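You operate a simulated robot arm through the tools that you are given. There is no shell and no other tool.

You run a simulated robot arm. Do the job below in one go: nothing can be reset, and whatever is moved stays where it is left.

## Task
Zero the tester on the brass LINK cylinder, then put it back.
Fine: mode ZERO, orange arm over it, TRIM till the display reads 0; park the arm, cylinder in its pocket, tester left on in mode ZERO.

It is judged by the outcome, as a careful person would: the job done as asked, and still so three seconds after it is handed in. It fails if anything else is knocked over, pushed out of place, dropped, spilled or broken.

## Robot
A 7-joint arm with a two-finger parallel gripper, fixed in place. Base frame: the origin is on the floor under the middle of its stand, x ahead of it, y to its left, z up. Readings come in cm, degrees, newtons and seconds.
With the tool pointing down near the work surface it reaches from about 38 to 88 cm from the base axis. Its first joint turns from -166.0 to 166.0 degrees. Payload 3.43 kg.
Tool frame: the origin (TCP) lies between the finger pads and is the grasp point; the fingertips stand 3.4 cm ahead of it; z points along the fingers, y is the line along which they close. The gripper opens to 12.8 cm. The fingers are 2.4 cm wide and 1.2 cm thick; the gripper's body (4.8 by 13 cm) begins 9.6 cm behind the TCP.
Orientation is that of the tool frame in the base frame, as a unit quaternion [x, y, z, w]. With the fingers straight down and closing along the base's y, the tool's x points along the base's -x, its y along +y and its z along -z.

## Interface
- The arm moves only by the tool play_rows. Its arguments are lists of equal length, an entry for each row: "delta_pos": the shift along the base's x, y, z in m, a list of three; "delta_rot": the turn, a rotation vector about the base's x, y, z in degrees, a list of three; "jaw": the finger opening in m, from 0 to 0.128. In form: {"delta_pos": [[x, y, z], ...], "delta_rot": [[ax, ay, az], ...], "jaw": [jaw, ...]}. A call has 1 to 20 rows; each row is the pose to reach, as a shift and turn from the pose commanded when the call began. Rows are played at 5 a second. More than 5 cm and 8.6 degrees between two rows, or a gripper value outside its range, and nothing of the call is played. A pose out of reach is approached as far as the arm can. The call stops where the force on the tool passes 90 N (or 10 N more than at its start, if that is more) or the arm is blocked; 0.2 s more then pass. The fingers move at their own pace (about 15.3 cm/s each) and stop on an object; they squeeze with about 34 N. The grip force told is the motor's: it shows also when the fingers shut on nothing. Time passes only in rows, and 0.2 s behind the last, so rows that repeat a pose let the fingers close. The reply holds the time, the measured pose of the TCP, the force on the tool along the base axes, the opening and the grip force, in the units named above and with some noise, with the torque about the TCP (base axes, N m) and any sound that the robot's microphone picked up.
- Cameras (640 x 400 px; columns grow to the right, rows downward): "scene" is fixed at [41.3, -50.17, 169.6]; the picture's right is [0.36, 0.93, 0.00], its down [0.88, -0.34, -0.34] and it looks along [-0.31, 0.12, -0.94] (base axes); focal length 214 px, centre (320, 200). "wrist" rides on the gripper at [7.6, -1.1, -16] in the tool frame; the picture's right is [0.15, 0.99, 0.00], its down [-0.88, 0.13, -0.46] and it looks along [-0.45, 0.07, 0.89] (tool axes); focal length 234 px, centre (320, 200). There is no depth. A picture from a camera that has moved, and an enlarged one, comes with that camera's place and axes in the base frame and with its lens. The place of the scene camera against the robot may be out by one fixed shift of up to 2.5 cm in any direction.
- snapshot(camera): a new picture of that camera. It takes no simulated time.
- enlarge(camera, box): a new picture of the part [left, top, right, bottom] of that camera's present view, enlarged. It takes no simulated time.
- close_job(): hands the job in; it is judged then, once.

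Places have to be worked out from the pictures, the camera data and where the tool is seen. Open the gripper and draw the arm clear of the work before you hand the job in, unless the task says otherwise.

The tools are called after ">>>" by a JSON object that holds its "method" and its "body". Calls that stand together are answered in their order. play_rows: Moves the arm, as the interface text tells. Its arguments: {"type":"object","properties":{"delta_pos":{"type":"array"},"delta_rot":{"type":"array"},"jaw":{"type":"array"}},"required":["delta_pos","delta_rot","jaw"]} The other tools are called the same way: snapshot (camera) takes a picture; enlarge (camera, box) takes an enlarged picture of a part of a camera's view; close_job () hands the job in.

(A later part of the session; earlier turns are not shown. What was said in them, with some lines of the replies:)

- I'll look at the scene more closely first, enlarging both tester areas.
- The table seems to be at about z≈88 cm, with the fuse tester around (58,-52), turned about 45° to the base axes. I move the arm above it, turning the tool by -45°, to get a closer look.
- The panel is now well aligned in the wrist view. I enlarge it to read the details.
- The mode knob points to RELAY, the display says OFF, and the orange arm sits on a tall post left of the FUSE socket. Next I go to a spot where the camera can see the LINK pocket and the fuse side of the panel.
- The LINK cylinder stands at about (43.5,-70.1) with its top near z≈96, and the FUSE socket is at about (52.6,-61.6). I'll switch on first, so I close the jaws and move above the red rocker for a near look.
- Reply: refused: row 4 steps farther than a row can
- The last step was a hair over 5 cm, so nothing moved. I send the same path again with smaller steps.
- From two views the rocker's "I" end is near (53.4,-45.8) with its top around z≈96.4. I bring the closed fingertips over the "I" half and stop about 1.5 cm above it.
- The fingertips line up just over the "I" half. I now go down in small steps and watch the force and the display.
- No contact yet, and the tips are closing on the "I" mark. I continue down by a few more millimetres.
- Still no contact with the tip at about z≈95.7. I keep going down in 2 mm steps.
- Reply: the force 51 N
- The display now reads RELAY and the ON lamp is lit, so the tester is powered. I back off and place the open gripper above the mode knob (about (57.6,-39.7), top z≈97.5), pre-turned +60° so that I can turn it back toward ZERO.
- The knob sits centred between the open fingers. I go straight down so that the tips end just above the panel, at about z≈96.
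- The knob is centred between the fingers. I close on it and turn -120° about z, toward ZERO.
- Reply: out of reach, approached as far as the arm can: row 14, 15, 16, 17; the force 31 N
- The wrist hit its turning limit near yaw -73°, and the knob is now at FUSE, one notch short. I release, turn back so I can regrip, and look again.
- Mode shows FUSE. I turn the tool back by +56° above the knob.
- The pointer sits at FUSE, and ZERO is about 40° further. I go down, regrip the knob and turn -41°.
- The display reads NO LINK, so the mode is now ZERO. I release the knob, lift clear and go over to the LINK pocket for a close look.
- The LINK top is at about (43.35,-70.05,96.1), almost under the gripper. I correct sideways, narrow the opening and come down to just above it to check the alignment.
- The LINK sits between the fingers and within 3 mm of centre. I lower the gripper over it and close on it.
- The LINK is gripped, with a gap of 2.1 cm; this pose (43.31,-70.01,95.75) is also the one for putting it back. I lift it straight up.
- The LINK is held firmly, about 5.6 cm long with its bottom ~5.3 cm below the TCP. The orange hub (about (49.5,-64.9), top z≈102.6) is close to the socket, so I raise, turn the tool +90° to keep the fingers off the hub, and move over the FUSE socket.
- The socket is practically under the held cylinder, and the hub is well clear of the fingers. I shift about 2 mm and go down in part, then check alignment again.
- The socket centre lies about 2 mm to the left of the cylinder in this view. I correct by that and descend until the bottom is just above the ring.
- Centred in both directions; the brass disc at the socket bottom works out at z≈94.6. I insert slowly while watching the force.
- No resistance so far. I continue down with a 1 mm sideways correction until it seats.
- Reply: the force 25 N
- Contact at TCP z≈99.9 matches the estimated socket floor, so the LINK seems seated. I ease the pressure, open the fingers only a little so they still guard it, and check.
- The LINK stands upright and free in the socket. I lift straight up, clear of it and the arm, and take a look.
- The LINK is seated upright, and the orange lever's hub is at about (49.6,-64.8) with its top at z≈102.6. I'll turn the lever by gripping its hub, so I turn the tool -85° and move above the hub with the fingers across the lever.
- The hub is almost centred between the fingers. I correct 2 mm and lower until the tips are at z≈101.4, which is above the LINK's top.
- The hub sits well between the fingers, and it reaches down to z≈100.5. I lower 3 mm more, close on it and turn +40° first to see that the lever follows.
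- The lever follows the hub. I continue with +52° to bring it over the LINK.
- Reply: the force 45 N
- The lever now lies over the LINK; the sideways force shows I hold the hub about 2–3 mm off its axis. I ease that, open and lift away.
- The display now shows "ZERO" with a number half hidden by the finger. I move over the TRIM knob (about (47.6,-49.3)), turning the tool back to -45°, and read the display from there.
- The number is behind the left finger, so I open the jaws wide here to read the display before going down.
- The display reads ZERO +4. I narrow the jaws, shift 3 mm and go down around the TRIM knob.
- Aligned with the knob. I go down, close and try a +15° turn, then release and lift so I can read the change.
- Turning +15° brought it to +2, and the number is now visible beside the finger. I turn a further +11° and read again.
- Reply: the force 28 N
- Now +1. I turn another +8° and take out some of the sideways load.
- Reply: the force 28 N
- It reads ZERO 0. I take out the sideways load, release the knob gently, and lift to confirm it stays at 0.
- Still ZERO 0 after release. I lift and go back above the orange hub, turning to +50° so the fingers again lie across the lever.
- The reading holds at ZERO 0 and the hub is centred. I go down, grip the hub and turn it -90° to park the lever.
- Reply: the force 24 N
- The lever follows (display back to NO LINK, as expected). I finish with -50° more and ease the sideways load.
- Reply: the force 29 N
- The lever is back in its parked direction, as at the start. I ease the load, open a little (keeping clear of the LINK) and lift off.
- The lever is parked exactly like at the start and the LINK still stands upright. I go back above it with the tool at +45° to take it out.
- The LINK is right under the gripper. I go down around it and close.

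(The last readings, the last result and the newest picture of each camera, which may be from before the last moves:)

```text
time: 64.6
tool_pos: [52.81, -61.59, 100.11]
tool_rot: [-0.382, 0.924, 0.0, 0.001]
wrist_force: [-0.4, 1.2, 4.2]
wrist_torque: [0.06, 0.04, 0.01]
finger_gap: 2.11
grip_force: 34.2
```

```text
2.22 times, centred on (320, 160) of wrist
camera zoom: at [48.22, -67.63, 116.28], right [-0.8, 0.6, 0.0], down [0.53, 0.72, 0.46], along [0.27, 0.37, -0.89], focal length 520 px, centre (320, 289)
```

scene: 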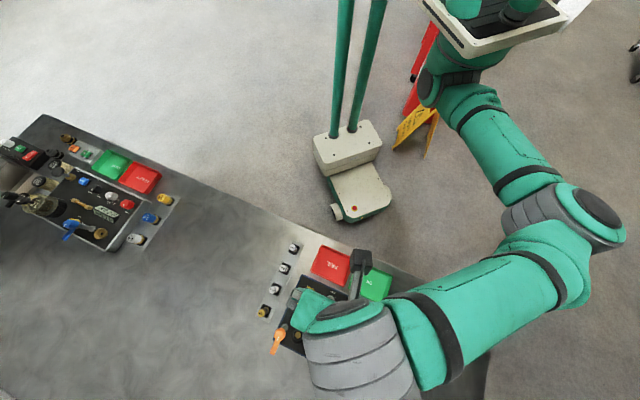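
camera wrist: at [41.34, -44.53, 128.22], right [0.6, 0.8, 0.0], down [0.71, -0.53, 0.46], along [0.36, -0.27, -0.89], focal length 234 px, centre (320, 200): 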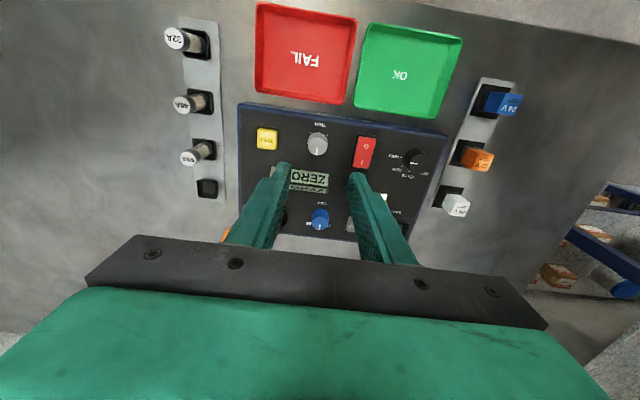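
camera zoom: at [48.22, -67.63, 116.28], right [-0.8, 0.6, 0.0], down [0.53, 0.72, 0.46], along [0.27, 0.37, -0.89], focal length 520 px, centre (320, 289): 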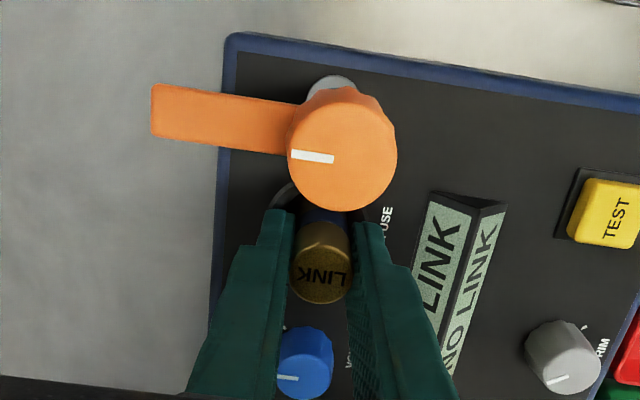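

Gripped again. I pull it straight up slowly and watch the force.

>>> {"method": "play_rows", "body": {"delta_pos": [[0, 0, 0.005], [0, 0, 0.015], [0, 0, 0.03], [0, 0, 0.06], [0, 0, 0.1], [0, 0, 0.13]], "delta_rot": [[0, 0, 0], [0, 0, 0], [0, 0, 0], [0, 0, 0], [0, 0, 0], [0, 0, 0]], "jaw": [0.005, 0.005, 0.005, 0.005, 0.005, 0.005]}}

>>> {"method": "enlarge", "body": {"camera": "wrist", "box": [200, 70, 440, 250]}}

```text
time: 66.0
tool_pos: [52.7, -61.75, 113.3]
tool_rot: [-0.383, 0.924, 0.0, 0.0]
wrist_force: [0.6, -0.4, -2.4]
wrist_torque: [0.05, 0.03, 0.03]
finger_gap: 2.09
grip_force: 34.0
```

```text
2.22 times, centred on (320, 160) of wrist
camera zoom: at [48.08, -67.84, 129.39], right [-0.8, 0.6, 0.0], down [0.53, 0.71, 0.46], along [0.27, 0.37, -0.89], focal length 520 px, centre (320, 289)
```

zoom: 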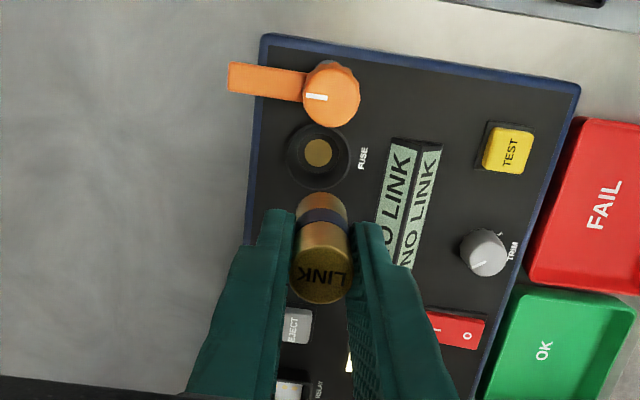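

The LINK came out freely. I carry it back above its pocket at about (43.3,-70.0), turning the tool back to -45°.

>>> {"method": "play_rows", "body": {"delta_pos": [[-0.006, -0.006, 0], [-0.014, -0.013, 0], [-0.022, -0.02, 0], [-0.03, -0.027, 0], [-0.038, -0.034, 0], [-0.046, -0.041, 0], [-0.054, -0.048, 0], [-0.062, -0.055, 0], [-0.07, -0.062, 0], [-0.078, -0.069, 0], [-0.086, -0.076, 0], [-0.094, -0.083, 0], [-0.094, -0.083, 0]], "delta_rot": [[0, 0, -7.5], [0, 0, -15], [0, 0, -22.5], [0, 0, -30], [0, 0, -37.5], [0, 0, -45], [0, 0, -52.5], [0, 0, -60], [0, 0, -67.5], [0, 0, -75], [0, 0, -82.5], [0, 0, -90], [0, 0, -90]], "jaw": [0.005, 0.005, 0.005, 0.005, 0.005, 0.005, 0.005, 0.005, 0.005, 0.005, 0.005, 0.005, 0.005]}}

>>> {"method": "enlarge", "body": {"camera": "wrist", "box": [200, 70, 440, 250]}}

```text
time: 68.8
tool_pos: [43.47, -69.86, 113.17]
tool_rot: [0.383, 0.924, 0.0, 0.0]
wrist_force: [0.1, -0.3, -1.1]
wrist_torque: [0.02, 0.0, -0.03]
finger_gap: 2.06
grip_force: 34.6
```

```text
2.22 times, centred on (320, 160) of wrist
camera zoom: at [37.3, -65.24, 129.37], right [0.6, 0.8, 0.0], down [0.71, -0.53, 0.46], along [0.37, -0.27, -0.89], focal length 520 px, centre (320, 289)
```

zoom: 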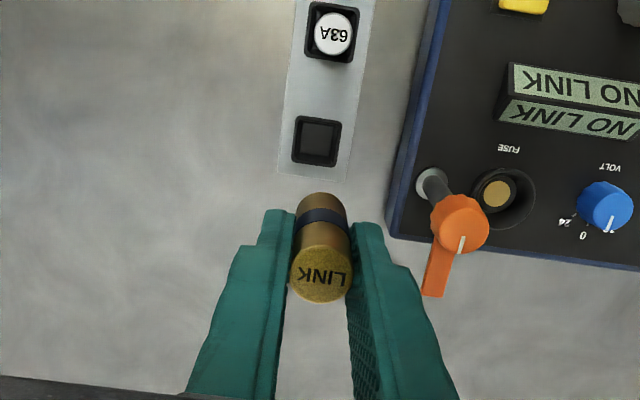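

The pocket is within 2 mm of being centred below. I correct and go down part of the way, then check.

>>> {"method": "play_rows", "body": {"delta_pos": [[-0.001, -0.0012, -0.04], [-0.001, -0.0012, -0.08], [-0.001, -0.0012, -0.11], [-0.001, -0.0012, -0.13]], "delta_rot": [[0, 0, 0], [0, 0, 0], [0, 0, 0], [0, 0, 0]], "jaw": [0.005, 0.005, 0.005, 0.005]}}

>>> {"method": "enlarge", "body": {"camera": "wrist", "box": [280, 130, 360, 200]}}

```text
time: 69.8
tool_pos: [43.31, -70.12, 100.0]
tool_rot: [0.383, 0.924, 0.001, 0.0]
wrist_force: [-0.5, 0.0, -1.4]
wrist_torque: [-0.03, -0.01, 0.0]
finger_gap: 2.1
grip_force: 33.7
```

```text
5.71 times, centred on (320, 165) of wrist
camera zoom: at [37.21, -65.45, 116.19], right [0.6, 0.8, 0.0], down [0.71, -0.53, 0.46], along [0.37, -0.27, -0.89], focal length 1338 px, centre (320, 400)
```

zoom: 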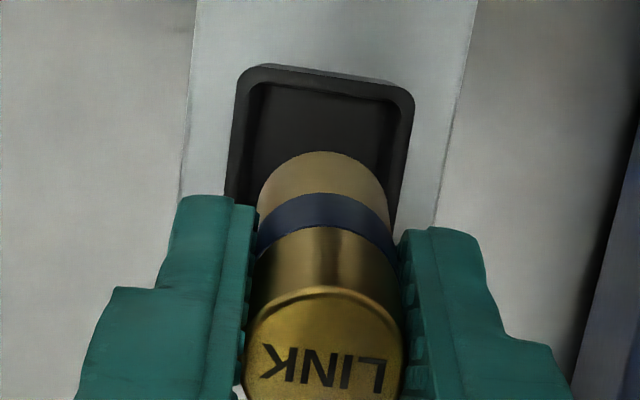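

The cylinder is centred over the square pocket just as it was when I picked it. I go down and slow near the floor, expected at TCP z≈95.9.

>>> {"method": "play_rows", "body": {"delta_pos": [[0, 0, -0.015], [0, 0, -0.027], [0, 0, -0.033], [0, 0, -0.037]], "delta_rot": [[0, 0, 0], [0, 0, 0], [0, 0, 0], [0, 0, 0]], "jaw": [0.005, 0.005, 0.005, 0.005]}}

>>> {"method": "enlarge", "body": {"camera": "wrist", "box": [280, 130, 360, 200]}}

```text
time: 70.8
tool_pos: [43.29, -69.96, 96.49]
tool_rot: [0.382, 0.924, -0.001, 0.001]
wrist_force: [1.3, -1.7, -1.8]
wrist_torque: [-0.08, -0.02, 0.03]
finger_gap: 2.07
grip_force: 33.8
```

```text
5.71 times, centred on (320, 165) of wrist
camera zoom: at [37.13, -65.38, 112.64], right [0.6, 0.8, 0.0], down [0.72, -0.53, 0.46], along [0.37, -0.27, -0.89], focal length 1338 px, centre (320, 400)
```

zoom: 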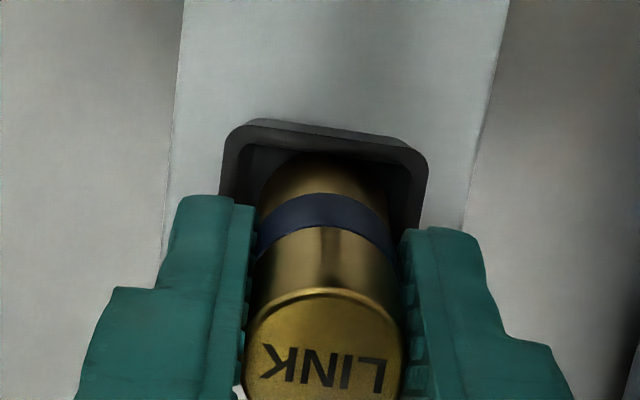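

The bottom is inside the rim with no contact force yet. I lower in 2 mm steps until it rests.

>>> {"method": "play_rows", "body": {"delta_pos": [[0, 0, -0.002], [0, 0, -0.004], [0, 0, -0.005]], "delta_rot": [[0, 0, 0], [0, 0, 0], [0, 0, 0]], "jaw": [0.005, 0.005, 0.005]}}

>>> {"method": "enlarge", "body": {"camera": "wrist", "box": [280, 130, 360, 200]}}

```text
time: 71.6
tool_pos: [43.45, -70.06, 96.03]
tool_rot: [0.383, 0.924, -0.001, 0.0]
wrist_force: [3.6, -4.2, 6.4]
wrist_torque: [-0.14, -0.15, 0.02]
finger_gap: 2.09
grip_force: 34.3
```

```text
5.71 times, centred on (320, 165) of wrist
camera zoom: at [37.18, -65.4, 112.18], right [0.6, 0.8, 0.0], down [0.71, -0.53, 0.46], along [0.37, -0.27, -0.89], focal length 1338 px, centre (320, 400)
```

zoom: 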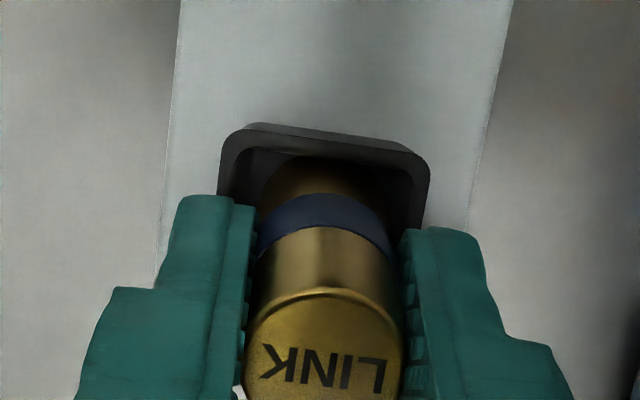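

It rests on the pocket floor (6 N at TCP z≈96.0, as expected). I release slightly and check that it stands by itself.

>>> {"method": "play_rows", "body": {"delta_pos": [[0, 0, 0.001], [0, 0, 0.001], [0, 0, 0.001], [0, 0, 0.001]], "delta_rot": [[0, 0, 0], [0, 0, 0], [0, 0, 0], [0, 0, 0]], "jaw": [0.005, 0.03, 0.034, 0.034]}}

>>> {"method": "enlarge", "body": {"camera": "wrist", "box": [280, 130, 360, 200]}}

```text
time: 72.6
tool_pos: [43.3, -70.01, 96.01]
tool_rot: [0.382, 0.924, 0.0, 0.0]
wrist_force: [-0.3, -0.1, -0.3]
wrist_torque: [0.02, -0.02, 0.03]
finger_gap: 3.41
grip_force: 0.1
```

```text
5.71 times, centred on (320, 165) of wrist
camera zoom: at [37.12, -65.4, 112.24], right [0.6, 0.8, 0.0], down [0.72, -0.53, 0.46], along [0.37, -0.27, -0.89], focal length 1338 px, centre (320, 400)
```

zoom: 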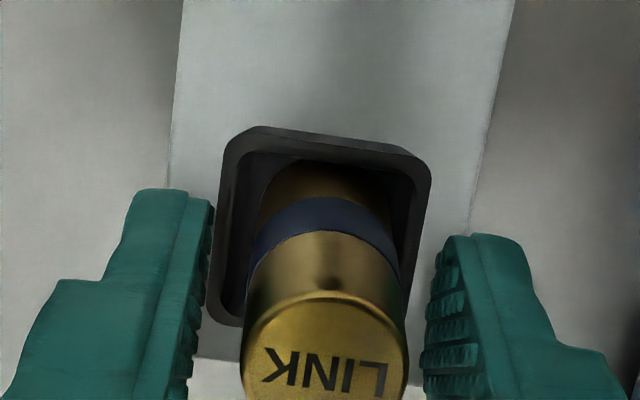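

The LINK stands freely inside its pocket. I lift straight up and clear, then check everything.

>>> {"method": "play_rows", "body": {"delta_pos": [[0, 0, 0.02], [0, 0, 0.05], [0, 0, 0.09], [0, 0, 0.13], [0, 0.01, 0.17]], "delta_rot": [[0, 0, 0], [0, 0, 0], [0, 0, 0], [0, 0, 0], [0, 0, 0]], "jaw": [0.034, 0.034, 0.05, 0.08, 0.128]}}

>>> {"method": "enlarge", "body": {"camera": "wrist", "box": [200, 50, 440, 230]}}

>>> {"method": "snapshot", "body": {"camera": "wrist"}}

```text
time: 73.8
tool_pos: [43.02, -69.12, 112.89]
tool_rot: [0.382, 0.924, 0.0, -0.001]
wrist_force: [-0.1, -0.5, -0.1]
wrist_torque: [-0.01, -0.02, 0.01]
finger_gap: 12.79
grip_force: 0.0
```

```text
2.22 times, centred on (320, 140) of wrist
camera zoom: at [36.92, -64.47, 129.02], right [0.6, 0.8, 0.0], down [0.72, -0.53, 0.45], along [0.37, -0.27, -0.89], focal length 520 px, centre (320, 333)
```

zoom: 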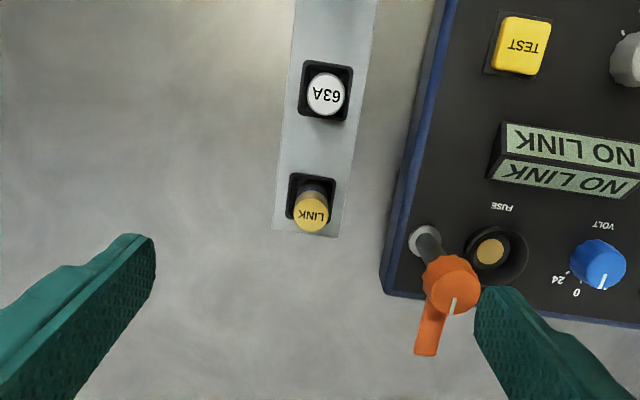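

```text
taken
camera wrist: at [36.92, -64.47, 129.02], right [0.6, 0.8, 0.0], down [0.72, -0.53, 0.45], along [0.37, -0.27, -0.89], focal length 234 px, centre (320, 200)
```

wrist: 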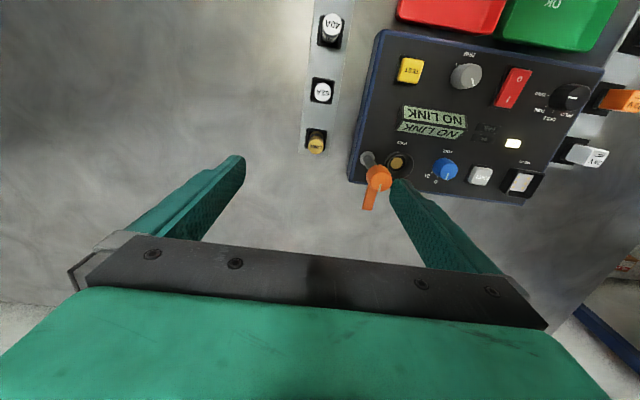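

LINK is back in its pocket, the lever is parked, the ON lamp is lit and the display shows ZERO mode's NO LINK. I draw the arm back up toward its starting place.

>>> {"method": "play_rows", "body": {"delta_pos": [[0, 0, 0.045], [-0.005, 0.02, 0.085], [-0.018, 0.05, 0.115], [-0.033, 0.085, 0.14], [-0.048, 0.12, 0.16], [-0.063, 0.155, 0.18], [-0.078, 0.19, 0.2], [-0.095, 0.225, 0.215], [-0.115, 0.26, 0.23], [-0.135, 0.295, 0.24], [-0.155, 0.33, 0.245]], "delta_rot": [[0, 0, 0], [0, 0, 4], [0, 0, 8], [0, 0, 12], [0, 0, 16], [0, 0, 20], [0, 0, 24], [0, 0, 29], [0, 0, 34], [0, 0, 39], [0, 0, 45]], "jaw": [0.128, 0.128, 0.128, 0.128, 0.128, 0.128, 0.128, 0.128, 0.128, 0.128, 0.128]}}

>>> {"method": "enlarge", "body": {"camera": "scene", "box": [240, 230, 440, 400]}}

>>> {"method": "snapshot", "body": {"camera": "scene"}}

```text
time: 76.2
tool_pos: [27.75, -35.85, 137.41]
tool_rot: [0.0, 1.0, 0.001, 0.0]
wrist_force: [-0.8, -0.8, -0.4]
wrist_torque: [0.05, 0.01, 0.02]
finger_gap: 12.79
grip_force: 0.1
```

```text
2.35 times, centred on (340, 315) of scene
camera zoom: at [41.3, -50.17, 169.6], right [0.36, 0.93, 0.0], down [0.88, -0.34, -0.34], along [-0.31, 0.12, -0.94], focal length 505 px, centre (273, -71)
```

zoom: 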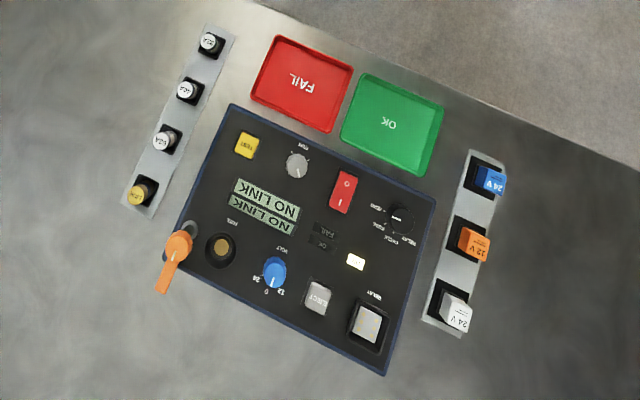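

```text
taken
```

scene: 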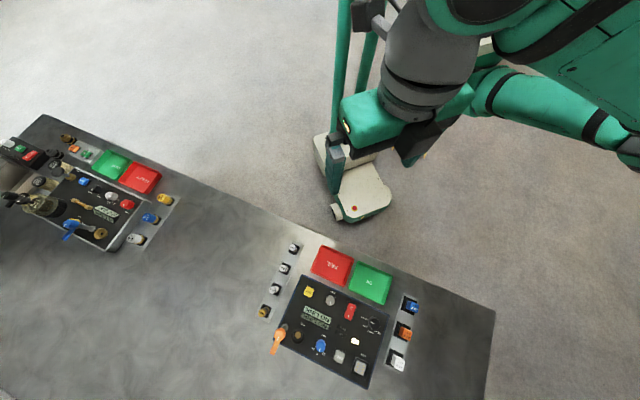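

The arm is clear, and the scene matches the start apart from what was asked. The tester is on in mode ZERO, trimmed to 0 on the LINK. The lever is parked exactly where it was, and the LINK is back in its pocket. I hand the job in.

>>> {"method": "close_job", "body": {}}

```text
The job is handed in.
```

The tester is zeroed on the LINK cylinder, and I've handed the job in.

- **Zeroing:** I switched the tester on and set the mode from RELAY to ZERO. With the LINK in the FUSE socket and the orange arm over it, the display read +4. I turned TRIM until it read 0, and it stayed at 0 after I let go of the knob.
- **Put back:** The orange arm is parked where it was at the start, and the LINK is back in its pocket.
- **How it was left:** The tester is on in mode ZERO and shows NO LINK, as it did in that mode before the LINK went in. Nothing else on the table looks moved in the last pictures, and the gripper is open and clear of the work.
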